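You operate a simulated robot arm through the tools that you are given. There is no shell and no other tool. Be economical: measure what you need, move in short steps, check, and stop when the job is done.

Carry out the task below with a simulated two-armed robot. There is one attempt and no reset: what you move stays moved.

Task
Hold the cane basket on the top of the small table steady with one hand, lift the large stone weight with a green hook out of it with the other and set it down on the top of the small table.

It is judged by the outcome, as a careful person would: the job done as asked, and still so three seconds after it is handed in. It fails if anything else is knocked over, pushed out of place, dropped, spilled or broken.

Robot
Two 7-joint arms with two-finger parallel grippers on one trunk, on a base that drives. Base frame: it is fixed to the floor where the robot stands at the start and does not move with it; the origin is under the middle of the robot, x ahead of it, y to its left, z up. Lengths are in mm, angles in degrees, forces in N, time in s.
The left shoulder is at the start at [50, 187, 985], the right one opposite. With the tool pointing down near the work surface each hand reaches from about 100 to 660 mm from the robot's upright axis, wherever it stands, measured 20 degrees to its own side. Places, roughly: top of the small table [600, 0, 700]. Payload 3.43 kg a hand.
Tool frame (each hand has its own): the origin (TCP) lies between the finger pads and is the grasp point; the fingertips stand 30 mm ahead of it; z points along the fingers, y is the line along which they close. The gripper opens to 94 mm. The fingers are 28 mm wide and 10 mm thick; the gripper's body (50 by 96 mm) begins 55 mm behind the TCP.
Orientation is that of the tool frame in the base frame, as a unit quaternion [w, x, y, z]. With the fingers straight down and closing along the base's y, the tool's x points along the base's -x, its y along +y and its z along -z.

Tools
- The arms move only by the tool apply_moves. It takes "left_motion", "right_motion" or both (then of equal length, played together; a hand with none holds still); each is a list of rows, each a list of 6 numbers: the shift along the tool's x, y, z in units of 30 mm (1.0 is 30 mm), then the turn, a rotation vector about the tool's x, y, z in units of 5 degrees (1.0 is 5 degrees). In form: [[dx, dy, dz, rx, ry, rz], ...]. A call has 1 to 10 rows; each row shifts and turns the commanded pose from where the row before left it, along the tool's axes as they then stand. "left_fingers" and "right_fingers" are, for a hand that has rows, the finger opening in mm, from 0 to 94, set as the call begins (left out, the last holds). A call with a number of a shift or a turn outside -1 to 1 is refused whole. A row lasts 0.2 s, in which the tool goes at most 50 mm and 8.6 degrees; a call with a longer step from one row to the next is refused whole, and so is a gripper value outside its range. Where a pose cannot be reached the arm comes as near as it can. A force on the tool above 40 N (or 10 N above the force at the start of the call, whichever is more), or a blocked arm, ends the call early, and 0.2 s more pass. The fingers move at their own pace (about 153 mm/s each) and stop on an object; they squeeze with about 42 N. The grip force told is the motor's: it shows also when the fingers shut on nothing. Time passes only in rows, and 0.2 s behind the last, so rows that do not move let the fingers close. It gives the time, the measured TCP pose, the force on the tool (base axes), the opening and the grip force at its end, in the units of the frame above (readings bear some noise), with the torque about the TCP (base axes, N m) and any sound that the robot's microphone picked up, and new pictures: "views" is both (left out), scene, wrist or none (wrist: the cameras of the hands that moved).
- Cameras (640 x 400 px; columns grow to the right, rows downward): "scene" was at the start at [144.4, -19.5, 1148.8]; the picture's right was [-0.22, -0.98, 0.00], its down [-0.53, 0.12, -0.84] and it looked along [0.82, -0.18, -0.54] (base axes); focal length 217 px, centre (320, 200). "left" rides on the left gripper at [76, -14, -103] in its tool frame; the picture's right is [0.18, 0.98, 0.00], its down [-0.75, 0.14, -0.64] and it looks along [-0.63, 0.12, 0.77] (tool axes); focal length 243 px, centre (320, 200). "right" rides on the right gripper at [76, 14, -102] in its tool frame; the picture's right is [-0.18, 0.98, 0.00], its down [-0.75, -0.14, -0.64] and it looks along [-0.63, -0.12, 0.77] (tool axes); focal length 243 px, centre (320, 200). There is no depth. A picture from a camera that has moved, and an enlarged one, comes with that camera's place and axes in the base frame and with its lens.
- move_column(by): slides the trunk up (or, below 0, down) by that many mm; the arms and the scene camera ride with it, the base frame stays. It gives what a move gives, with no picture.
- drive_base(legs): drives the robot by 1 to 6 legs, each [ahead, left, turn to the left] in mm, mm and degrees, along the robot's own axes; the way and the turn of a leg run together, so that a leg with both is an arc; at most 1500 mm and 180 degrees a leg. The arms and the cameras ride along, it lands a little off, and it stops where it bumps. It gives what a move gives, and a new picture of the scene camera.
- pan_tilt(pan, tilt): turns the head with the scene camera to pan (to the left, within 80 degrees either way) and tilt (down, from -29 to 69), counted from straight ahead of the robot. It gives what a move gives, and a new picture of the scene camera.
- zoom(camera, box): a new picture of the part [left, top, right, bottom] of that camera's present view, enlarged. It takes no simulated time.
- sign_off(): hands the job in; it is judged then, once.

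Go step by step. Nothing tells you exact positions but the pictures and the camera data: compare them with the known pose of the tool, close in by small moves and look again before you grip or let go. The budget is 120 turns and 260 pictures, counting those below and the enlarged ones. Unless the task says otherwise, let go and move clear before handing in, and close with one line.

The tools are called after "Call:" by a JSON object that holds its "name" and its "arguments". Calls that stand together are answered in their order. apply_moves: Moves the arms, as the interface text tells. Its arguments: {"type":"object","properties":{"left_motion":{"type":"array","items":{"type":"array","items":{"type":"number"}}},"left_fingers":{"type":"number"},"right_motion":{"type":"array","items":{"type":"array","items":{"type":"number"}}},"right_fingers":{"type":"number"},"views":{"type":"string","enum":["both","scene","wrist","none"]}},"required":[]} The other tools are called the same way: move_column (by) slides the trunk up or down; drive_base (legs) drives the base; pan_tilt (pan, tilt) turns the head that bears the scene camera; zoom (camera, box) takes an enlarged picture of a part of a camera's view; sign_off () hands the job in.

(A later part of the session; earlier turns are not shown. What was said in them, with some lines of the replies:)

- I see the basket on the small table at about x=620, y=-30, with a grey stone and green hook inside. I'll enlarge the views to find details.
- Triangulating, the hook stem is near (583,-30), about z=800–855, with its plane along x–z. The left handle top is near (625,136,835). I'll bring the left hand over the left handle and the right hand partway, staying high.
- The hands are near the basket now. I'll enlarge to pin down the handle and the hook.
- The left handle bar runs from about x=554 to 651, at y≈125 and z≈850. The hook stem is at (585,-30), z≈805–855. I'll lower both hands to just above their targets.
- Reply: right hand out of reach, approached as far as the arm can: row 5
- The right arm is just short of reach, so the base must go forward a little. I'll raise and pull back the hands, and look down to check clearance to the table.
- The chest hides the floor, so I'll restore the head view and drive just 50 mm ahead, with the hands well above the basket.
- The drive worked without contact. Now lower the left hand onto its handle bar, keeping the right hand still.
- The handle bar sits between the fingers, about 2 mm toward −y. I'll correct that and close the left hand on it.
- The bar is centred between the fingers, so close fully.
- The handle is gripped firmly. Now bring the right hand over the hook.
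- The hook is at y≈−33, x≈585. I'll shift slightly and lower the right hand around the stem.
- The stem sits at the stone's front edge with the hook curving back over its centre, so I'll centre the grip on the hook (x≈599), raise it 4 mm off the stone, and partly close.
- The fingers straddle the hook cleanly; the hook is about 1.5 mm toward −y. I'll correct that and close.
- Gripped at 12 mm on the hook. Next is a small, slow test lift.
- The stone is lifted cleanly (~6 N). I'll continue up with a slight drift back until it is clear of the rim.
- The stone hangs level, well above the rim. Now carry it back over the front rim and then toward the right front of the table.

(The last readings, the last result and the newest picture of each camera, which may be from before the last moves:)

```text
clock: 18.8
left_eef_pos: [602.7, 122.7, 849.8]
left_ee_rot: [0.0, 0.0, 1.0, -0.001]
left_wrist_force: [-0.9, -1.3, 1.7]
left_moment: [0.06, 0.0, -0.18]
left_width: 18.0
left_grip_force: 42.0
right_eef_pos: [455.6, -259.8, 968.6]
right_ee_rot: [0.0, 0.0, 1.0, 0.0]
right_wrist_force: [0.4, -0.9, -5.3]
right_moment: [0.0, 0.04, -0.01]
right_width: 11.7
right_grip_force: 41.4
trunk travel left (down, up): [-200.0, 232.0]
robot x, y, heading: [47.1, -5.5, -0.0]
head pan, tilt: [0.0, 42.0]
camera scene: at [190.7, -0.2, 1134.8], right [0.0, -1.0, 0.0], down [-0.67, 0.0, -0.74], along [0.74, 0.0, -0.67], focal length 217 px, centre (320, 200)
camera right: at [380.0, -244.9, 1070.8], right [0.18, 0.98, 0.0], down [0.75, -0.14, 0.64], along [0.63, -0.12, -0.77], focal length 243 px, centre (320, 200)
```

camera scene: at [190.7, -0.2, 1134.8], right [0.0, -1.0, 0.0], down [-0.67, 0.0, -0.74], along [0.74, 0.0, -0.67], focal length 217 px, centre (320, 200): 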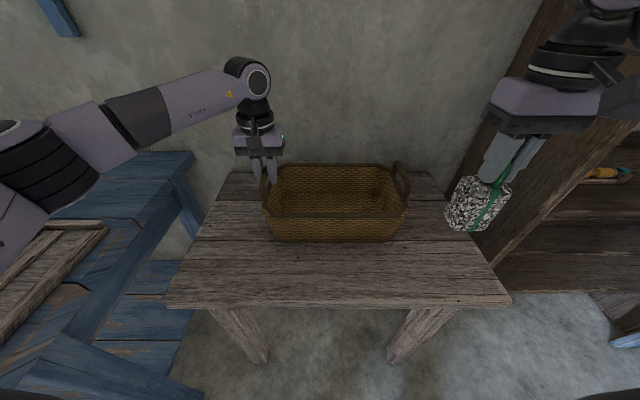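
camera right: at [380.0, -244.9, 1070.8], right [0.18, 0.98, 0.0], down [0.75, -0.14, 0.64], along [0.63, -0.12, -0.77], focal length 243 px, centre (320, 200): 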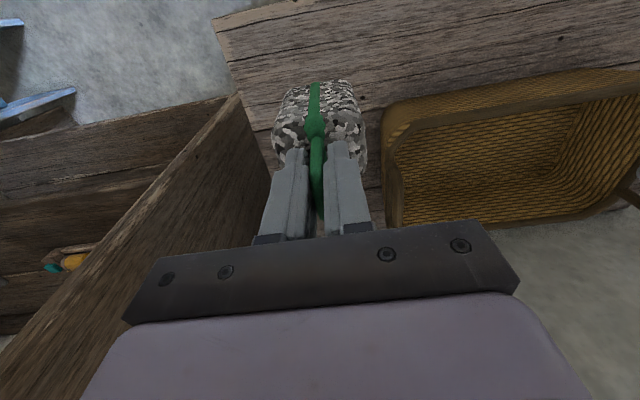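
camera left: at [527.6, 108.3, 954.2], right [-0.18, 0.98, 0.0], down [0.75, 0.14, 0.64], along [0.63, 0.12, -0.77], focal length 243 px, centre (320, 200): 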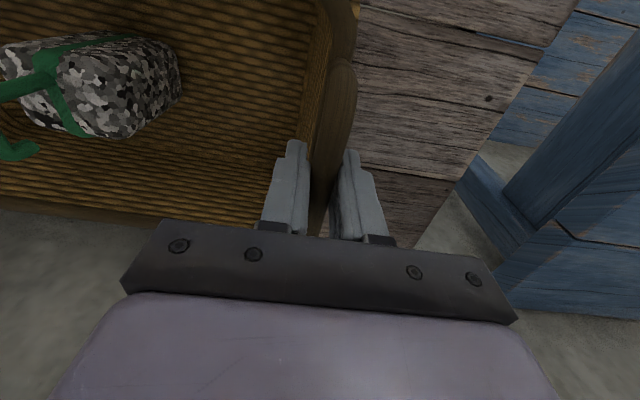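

The spot beneath, (455,−260), is free, clear of the basket and the table edges. Lower to just above the table and look.

Call:
{"name": "apply_moves", "arguments": {"right_motion": [[0, 0, 0.7, 0, 0, 0], [0, 0, 0.8, 0, 0, 0], [0, 0, 0.8, 0, 0, 0], [0, 0, 0.7, 0, 0, 0], [0, 0, 0.5, 0, 0, 0], [0, 0, 0.2, 0, 0, 0]], "views": "both"}}

Call:
{"name": "zoom", "arguments": {"camera": "scene", "box": [400, 150, 560, 310]}}

```text
clock: 20.2
left_eef_pos: [602.8, 122.6, 850.8]
left_ee_rot: [0.0, 0.0, 1.0, 0.0]
left_wrist_force: [-2.1, -1.4, 1.1]
left_moment: [0.0, 0.04, -0.19]
left_width: 17.8
left_grip_force: 41.7
right_eef_pos: [455.5, -259.0, 857.4]
right_ee_rot: [0.001, 0.0, 1.0, -0.001]
right_wrist_force: [-0.4, -0.4, -5.8]
right_moment: [0.0, 0.01, -0.01]
right_width: 11.8
right_grip_force: 41.4
trunk travel left (down, up): [-200.0, 232.0]
robot x, y, heading: [51.7, 4.3, 0.2]
head pan, tilt: [0.0, 42.0]
camera scene: at [190.7, -0.2, 1134.8], right [0.0, -1.0, 0.0], down [-0.67, 0.0, -0.74], along [0.74, 0.0, -0.67], focal length 217 px, centre (320, 200)
camera right: at [380.2, -244.4, 958.9], right [0.18, 0.98, 0.0], down [0.75, -0.14, 0.64], along [0.63, -0.12, -0.77], focal length 243 px, centre (320, 200)
```

scene: 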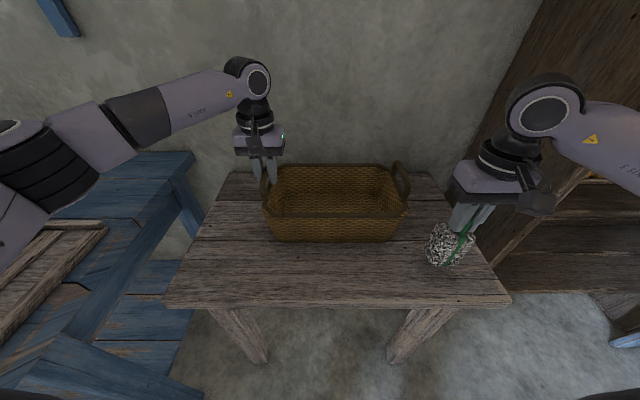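
right: 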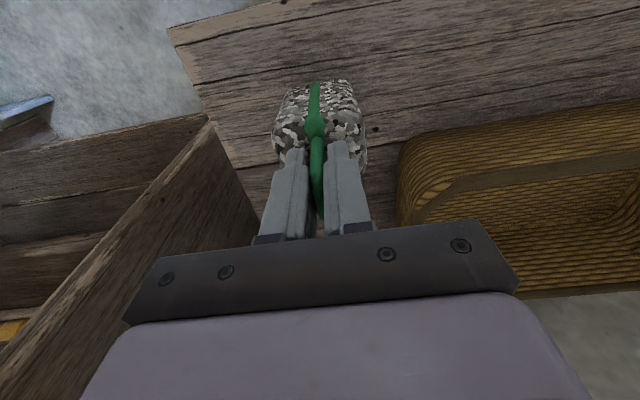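

```text
2.50 times, centred on (480, 230) of scene
camera zoom: at [190.7, -0.2, 1134.8], right [0.0, -1.0, 0.0], down [-0.67, 0.0, -0.74], along [0.74, 0.0, -0.67], focal length 543 px, centre (-80, 125)
```

zoom: 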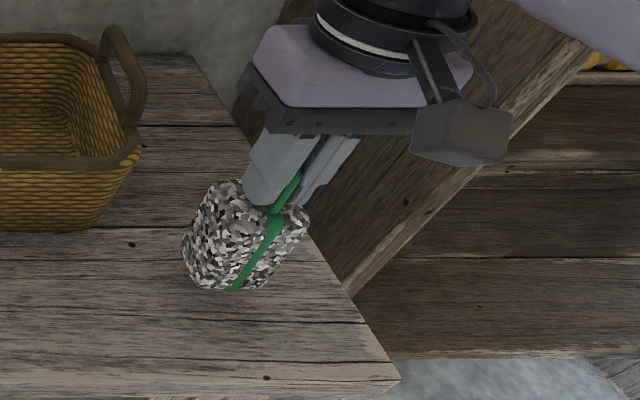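

Position looks good. Lower gently in small steps until contact.

Call:
{"name": "apply_moves", "arguments": {"right_motion": [[0, 0, 0.15, 0, 0, 0], [0, 0, 0.15, 0, 0, 0], [0, 0, 0.1, 0, 0, 0], [0, 0, 0.1, 0, 0, 0], [0, 0, 0, 0, 0, 0]], "views": "none"}}

```text
clock: 21.4
left_eef_pos: [602.9, 123.1, 851.0]
left_ee_rot: [0.0, 0.0, 1.0, 0.0]
left_wrist_force: [-2.3, -0.7, 0.3]
left_moment: [-0.04, 0.04, -0.21]
left_width: 17.8
left_grip_force: 41.8
right_eef_pos: [455.0, -259.5, 842.9]
right_ee_rot: [0.0, 0.0, 1.0, 0.0]
right_wrist_force: [-0.3, 0.1, -5.9]
right_moment: [0.05, 0.02, 0.0]
right_width: 12.3
right_grip_force: 41.6
trunk travel left (down, up): [-200.0, 232.0]
robot x, y, heading: [48.2, -1.5, -0.2]
head pan, tilt: [0.0, 42.0]
```

Call:
{"name": "apply_moves", "arguments": {"right_motion": [[0, 0, 0.08, 0, 0, 0], [0, 0, 0.07, 0, 0, 0], [0, 0, 0.0, 0, 0, 0]], "views": "none"}}

```text
clock: 22.2
left_eef_pos: [603.3, 122.0, 849.8]
left_ee_rot: [0.0, 0.0, 1.0, 0.0]
left_wrist_force: [-2.0, -0.2, 1.0]
left_moment: [0.0, 0.0, -0.17]
left_width: 17.7
left_grip_force: 42.3
right_eef_pos: [455.7, -258.1, 837.6]
right_ee_rot: [0.0, 0.0, 1.0, -0.001]
right_wrist_force: [-0.2, 0.1, -6.2]
right_moment: [-0.04, 0.03, 0.02]
right_width: 11.8
right_grip_force: 42.2
trunk travel left (down, up): [-200.0, 232.0]
robot x, y, heading: [52.4, -1.2, -0.2]
head pan, tilt: [0.0, 42.0]
```

Still the full weight on the hand, so no contact yet. Continue in small steps.

Call:
{"name": "apply_moves", "arguments": {"right_motion": [[0, 0, 0.06, 0, 0, 0], [0, 0, 0.06, 0, 0, 0], [0, 0, 0.0, 0, 0, 0]], "views": "wrist"}}

Call:
{"name": "zoom", "arguments": {"camera": "scene", "box": [410, 190, 510, 290]}}

```text
clock: 23.0
left_eef_pos: [603.2, 122.9, 850.8]
left_ee_rot: [0.0, 0.0, 1.0, 0.0]
left_wrist_force: [-1.9, -0.2, 2.2]
left_moment: [0.0, 0.01, -0.19]
left_width: 17.8
left_grip_force: 42.2
right_eef_pos: [455.8, -257.9, 834.8]
right_ee_rot: [-0.001, 0.0, 1.0, -0.001]
right_wrist_force: [-0.3, 0.4, -4.9]
right_moment: [-0.02, 0.03, -0.01]
right_width: 11.7
right_grip_force: 42.1
trunk travel left (down, up): [-200.0, 232.0]
robot x, y, heading: [49.2, 0.7, -0.0]
head pan, tilt: [0.0, 42.0]
camera right: at [379.6, -244.1, 936.3], right [0.18, 0.98, 0.0], down [0.75, -0.14, 0.64], along [0.63, -0.12, -0.77], focal length 243 px, centre (320, 200)
```

right: 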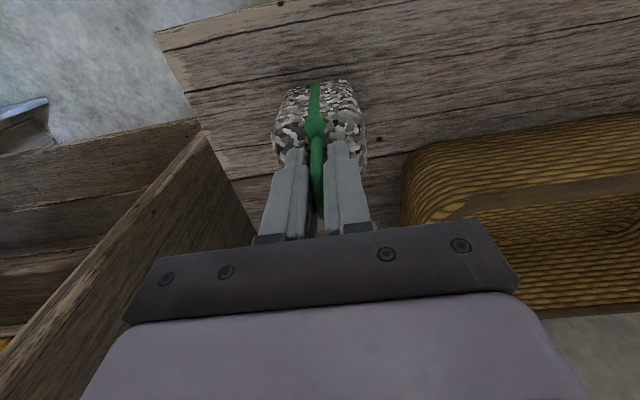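

```text
4.00 times, centred on (460, 240) of scene
camera zoom: at [190.7, -0.2, 1134.8], right [0.0, -1.0, 0.0], down [-0.67, 0.0, -0.74], along [0.74, 0.0, -0.67], focal length 869 px, centre (-240, 40)
```

zoom: 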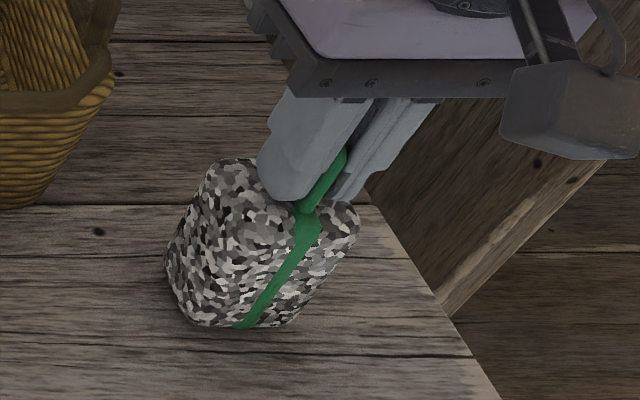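

Call:
{"name": "apply_moves", "arguments": {"right_motion": [[0, 0, 0.05, 0, 0, 0], [0, 0, 0.05, 0, 0, 0], [0, 0, 0.0, 0, 0, 0]], "views": "none"}}

```text
clock: 23.8
left_eef_pos: [602.6, 122.1, 851.6]
left_ee_rot: [0.0, 0.0, 1.0, 0.0]
left_wrist_force: [-1.5, -0.9, 1.3]
left_moment: [-0.02, 0.01, -0.19]
left_width: 17.9
left_grip_force: 41.5
right_eef_pos: [455.5, -258.9, 831.0]
right_ee_rot: [0.0, 0.0, 1.0, 0.0]
right_wrist_force: [1.1, 0.2, -5.3]
right_moment: [0.0, 0.02, 0.04]
right_width: 11.9
right_grip_force: 41.9
trunk travel left (down, up): [-200.0, 232.0]
robot x, y, heading: [45.3, 5.6, 0.1]
head pan, tilt: [0.0, 42.0]
```

Call:
{"name": "apply_moves", "arguments": {"right_motion": [[0, 0, 0.05, 0, 0, 0], [0, 0, 0.04, 0, 0, 0], [0, 0, 0.0, 0, 0, 0]], "views": "none"}}

```text
clock: 24.6
left_eef_pos: [603.4, 122.4, 851.9]
left_ee_rot: [0.0, 0.0, 1.0, 0.0]
left_wrist_force: [-0.2, -0.1, 0.5]
left_moment: [0.08, 0.14, -0.03]
left_width: 17.8
left_grip_force: 41.8
right_eef_pos: [454.7, -258.1, 830.4]
right_ee_rot: [0.002, 0.0, 1.0, 0.0]
right_wrist_force: [-4.1, -6.1, 20.3]
right_moment: [0.01, 1.04, 0.21]
right_width: 11.7
right_grip_force: 42.0
trunk travel left (down, up): [-200.0, 232.0]
robot x, y, heading: [44.9, -0.4, 0.2]
head pan, tilt: [0.0, 42.0]
```

It is on the table, pressed a bit hard. I'll back off slightly before releasing.

Call:
{"name": "apply_moves", "arguments": {"right_motion": [[0, 0, -0.05, 0, 0, 0], [0, 0, 0, 0, 0, 0]], "views": "none"}}

```text
clock: 25.2
left_eef_pos: [600.7, 122.8, 852.6]
left_ee_rot: [0.001, 0.0, 1.0, 0.0]
left_wrist_force: [-0.4, -0.1, 0.4]
left_moment: [0.0, 0.24, -0.13]
left_width: 17.8
left_grip_force: 41.8
right_eef_pos: [454.8, -259.1, 831.1]
right_ee_rot: [0.002, 0.002, 1.0, 0.0]
right_wrist_force: [-1.4, -5.8, 17.4]
right_moment: [-0.14, 0.17, 0.11]
right_width: 11.6
right_grip_force: 42.0
trunk travel left (down, up): [-200.0, 232.0]
robot x, y, heading: [48.8, 1.8, 0.1]
head pan, tilt: [0.0, 42.0]
```

Call:
{"name": "apply_moves", "arguments": {"right_motion": [[0, 0, -0.03, 0, 0, 0], [0, 0, 0, 0, 0, 0], [0, 0, 0, 0, 0, 0]], "views": "none"}}

```text
clock: 26.0
left_eef_pos: [603.0, 123.2, 850.7]
left_ee_rot: [0.0, 0.0, 1.0, 0.0]
left_wrist_force: [-0.4, 0.3, 0.9]
left_moment: [-0.05, -0.07, -0.14]
left_width: 18.1
left_grip_force: 42.0
right_eef_pos: [455.1, -257.9, 830.0]
right_ee_rot: [0.0, 0.001, 1.0, 0.0]
right_wrist_force: [2.0, -2.3, 3.9]
right_moment: [-0.04, -0.39, -0.13]
right_width: 11.9
right_grip_force: 41.9
trunk travel left (down, up): [-200.0, 232.0]
robot x, y, heading: [51.2, -1.6, -0.2]
head pan, tilt: [0.0, 42.0]
```

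The stone is resting with light force. Release now.

Call:
{"name": "apply_moves", "arguments": {"right_motion": [[0, 0, 0, 0, 0, 0], [0, 0, 0, 0, 0, 0], [0, 0, 0, 0, 0, 0]], "right_fingers": 45, "views": "both"}}

Call:
{"name": "zoom", "arguments": {"camera": "right", "box": [220, 60, 420, 240]}}

```text
clock: 26.8
left_eef_pos: [603.5, 122.7, 850.4]
left_ee_rot: [0.0, 0.0, 1.0, 0.0]
left_wrist_force: [-1.1, 0.5, -0.6]
left_moment: [0.0, -0.18, -0.1]
left_width: 17.9
left_grip_force: 42.1
right_eef_pos: [455.4, -257.9, 830.7]
right_ee_rot: [0.0, 0.0, 1.0, 0.001]
right_wrist_force: [-0.1, 0.8, -0.2]
right_moment: [-0.01, -0.01, 0.02]
right_width: 44.9
right_grip_force: 0.0
trunk travel left (down, up): [-200.0, 232.0]
robot x, y, heading: [52.0, -1.5, -0.3]
head pan, tilt: [0.0, 42.0]
camera scene: at [190.6, 0.2, 1134.8], right [0.0, -1.0, 0.0], down [-0.67, 0.0, -0.74], along [0.74, 0.0, -0.67], focal length 217 px, centre (320, 200)
camera right: at [379.8, -243.8, 933.3], right [0.18, 0.98, 0.0], down [0.75, -0.14, 0.64], along [0.63, -0.12, -0.77], focal length 243 px, centre (320, 200)
```

scene: 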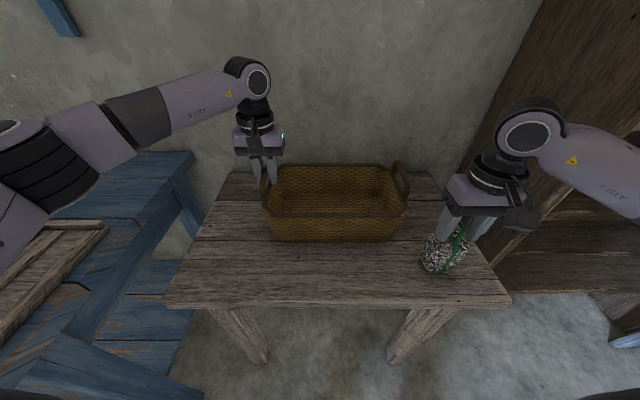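
right: 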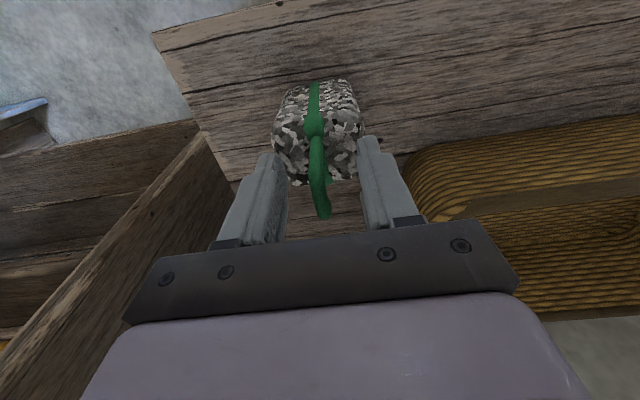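

```text
2.22 times, centred on (320, 150) of right
camera zoom: at [379.8, -243.8, 933.3], right [0.18, 0.98, 0.0], down [0.75, -0.14, 0.64], along [0.63, -0.12, -0.77], focal length 539 px, centre (320, 311)
```

zoom: 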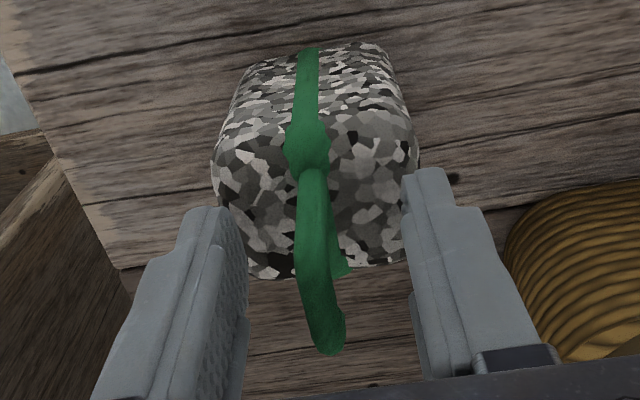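

The stone stands on its own and both fingers are clear of the hook. Raise the right hand, then release the basket with the left hand opened modestly.

Call:
{"name": "apply_moves", "arguments": {"right_motion": [[0, 0, -0.4, 0, 0, 0], [0, 0, -0.7, 0, 0, 0], [0, 0, -0.9, 0, 0, 0], [0, 0, -0.9, 0, 0, 0], [0, 0, -0.9, 0, 0, 0]], "left_motion": [[0, 0, 0, 0, 0, 0], [0, 0, 0, 0, 0, 0], [0, 0, 0, 0, 0, 0], [0, 0, 0, 0, 0, 0], [0, 0, 0, 0, 0, 0]], "left_fingers": 50, "views": "both"}}

```text
clock: 28.0
left_eef_pos: [602.2, 122.4, 851.7]
left_ee_rot: [0.0, 0.0, 1.0, 0.001]
left_wrist_force: [-0.1, 0.0, -0.1]
left_moment: [0.01, 0.01, -0.01]
left_width: 49.9
left_grip_force: 0.1
right_eef_pos: [455.4, -260.8, 946.2]
right_ee_rot: [-0.001, 0.0, 1.0, 0.0]
right_wrist_force: [-0.8, -0.5, -0.9]
right_moment: [-0.03, 0.04, 0.03]
right_width: 45.0
right_grip_force: 0.1
trunk travel left (down, up): [-200.0, 232.0]
robot x, y, heading: [47.1, -1.8, 0.2]
head pan, tilt: [0.0, 42.0]
camera scene: at [190.5, 0.1, 1134.8], right [0.0, -1.0, 0.0], down [-0.67, 0.0, -0.74], along [0.74, 0.0, -0.67], focal length 217 px, centre (320, 200)
camera right: at [380.8, -245.3, 1047.5], right [0.18, 0.98, 0.0], down [0.75, -0.14, 0.64], along [0.63, -0.12, -0.77], focal length 243 px, centre (320, 200)
camera left: at [527.8, 108.7, 954.2], right [-0.18, 0.98, 0.0], down [0.75, 0.14, 0.64], along [0.63, 0.12, -0.77], focal length 243 px, centre (320, 200)
```

scene: 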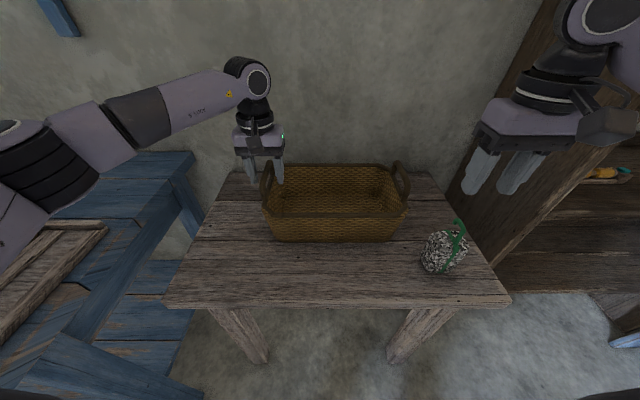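
right: 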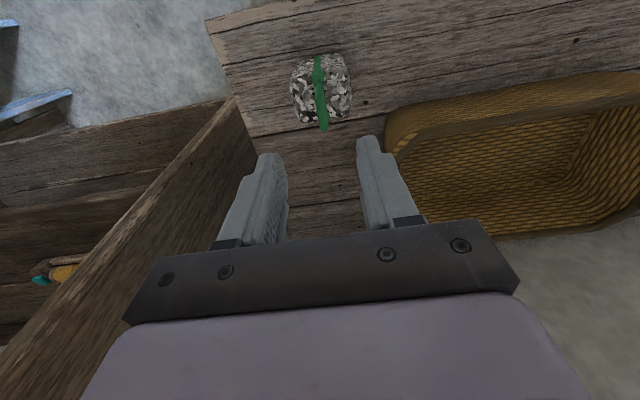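
left: 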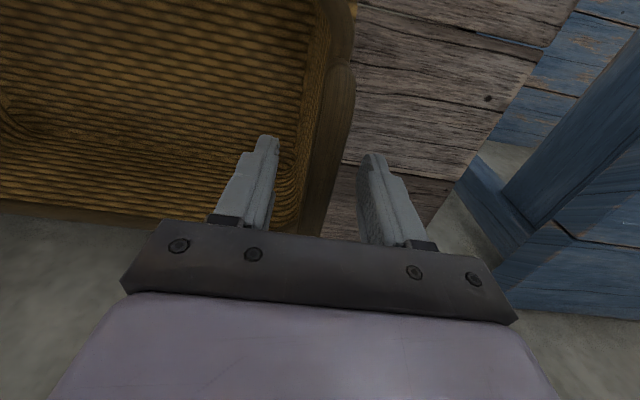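

The stone stands on the table and the basket is still in place. Raise the left hand clear of the handle.

Call:
{"name": "apply_moves", "arguments": {"left_motion": [[0, 0, -0.4, 0, 0, 0], [0, 0, -0.7, 0, 0, 0], [0, 0, -0.9, 0, 0, 0], [0, 0, -0.9, 0, 0, 0], [0.5, 0, -0.3, 0, 0, 0]], "views": "scene"}}

Call:
{"name": "zoom", "arguments": {"camera": "scene", "box": [240, 150, 520, 310]}}

```text
clock: 29.2
left_eef_pos: [587.9, 122.0, 946.4]
left_ee_rot: [-0.001, 0.0, 1.0, 0.0]
left_wrist_force: [0.1, 0.5, 0.4]
left_moment: [-0.02, -0.02, -0.01]
left_width: 50.0
left_grip_force: 0.1
right_eef_pos: [455.9, -259.7, 945.3]
right_ee_rot: [0.0, 0.0, 1.0, 0.001]
right_wrist_force: [-0.5, -0.3, -0.2]
right_moment: [0.01, -0.01, 0.01]
right_width: 45.0
right_grip_force: 0.1
trunk travel left (down, up): [-200.0, 232.0]
robot x, y, heading: [48.7, 3.2, -0.1]
head pan, tilt: [0.0, 42.0]
camera scene: at [190.5, 0.1, 1134.8], right [0.0, -1.0, 0.0], down [-0.67, 0.0, -0.74], along [0.74, 0.0, -0.67], focal length 217 px, centre (320, 200)
```

scene: 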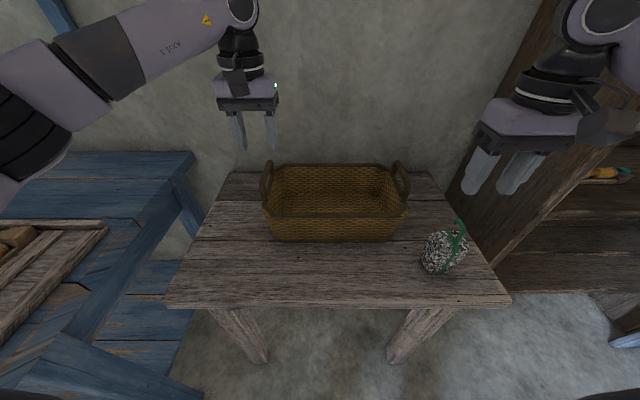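

```text
2.29 times, centred on (380, 230) of scene
camera zoom: at [190.5, 0.1, 1134.8], right [0.0, -1.0, 0.0], down [-0.67, 0.0, -0.74], along [0.74, 0.0, -0.67], focal length 496 px, centre (183, 131)
```

zoom: 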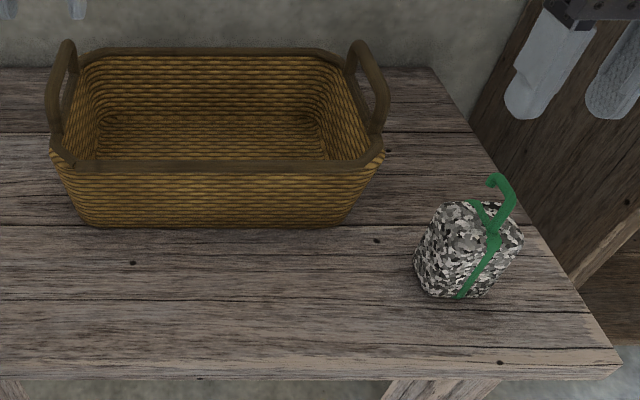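

The basket is upright where it was, the stone stands on the table, and both hands are clear, so I'm handing the job in.

Call:
{"name": "sign_off", "arguments": {}}

```text
The job is handed in.
```

The stone weight with the green hook is out of the basket and standing on the right front of the small table. The basket was held by its left handle during the lift and is still in place.
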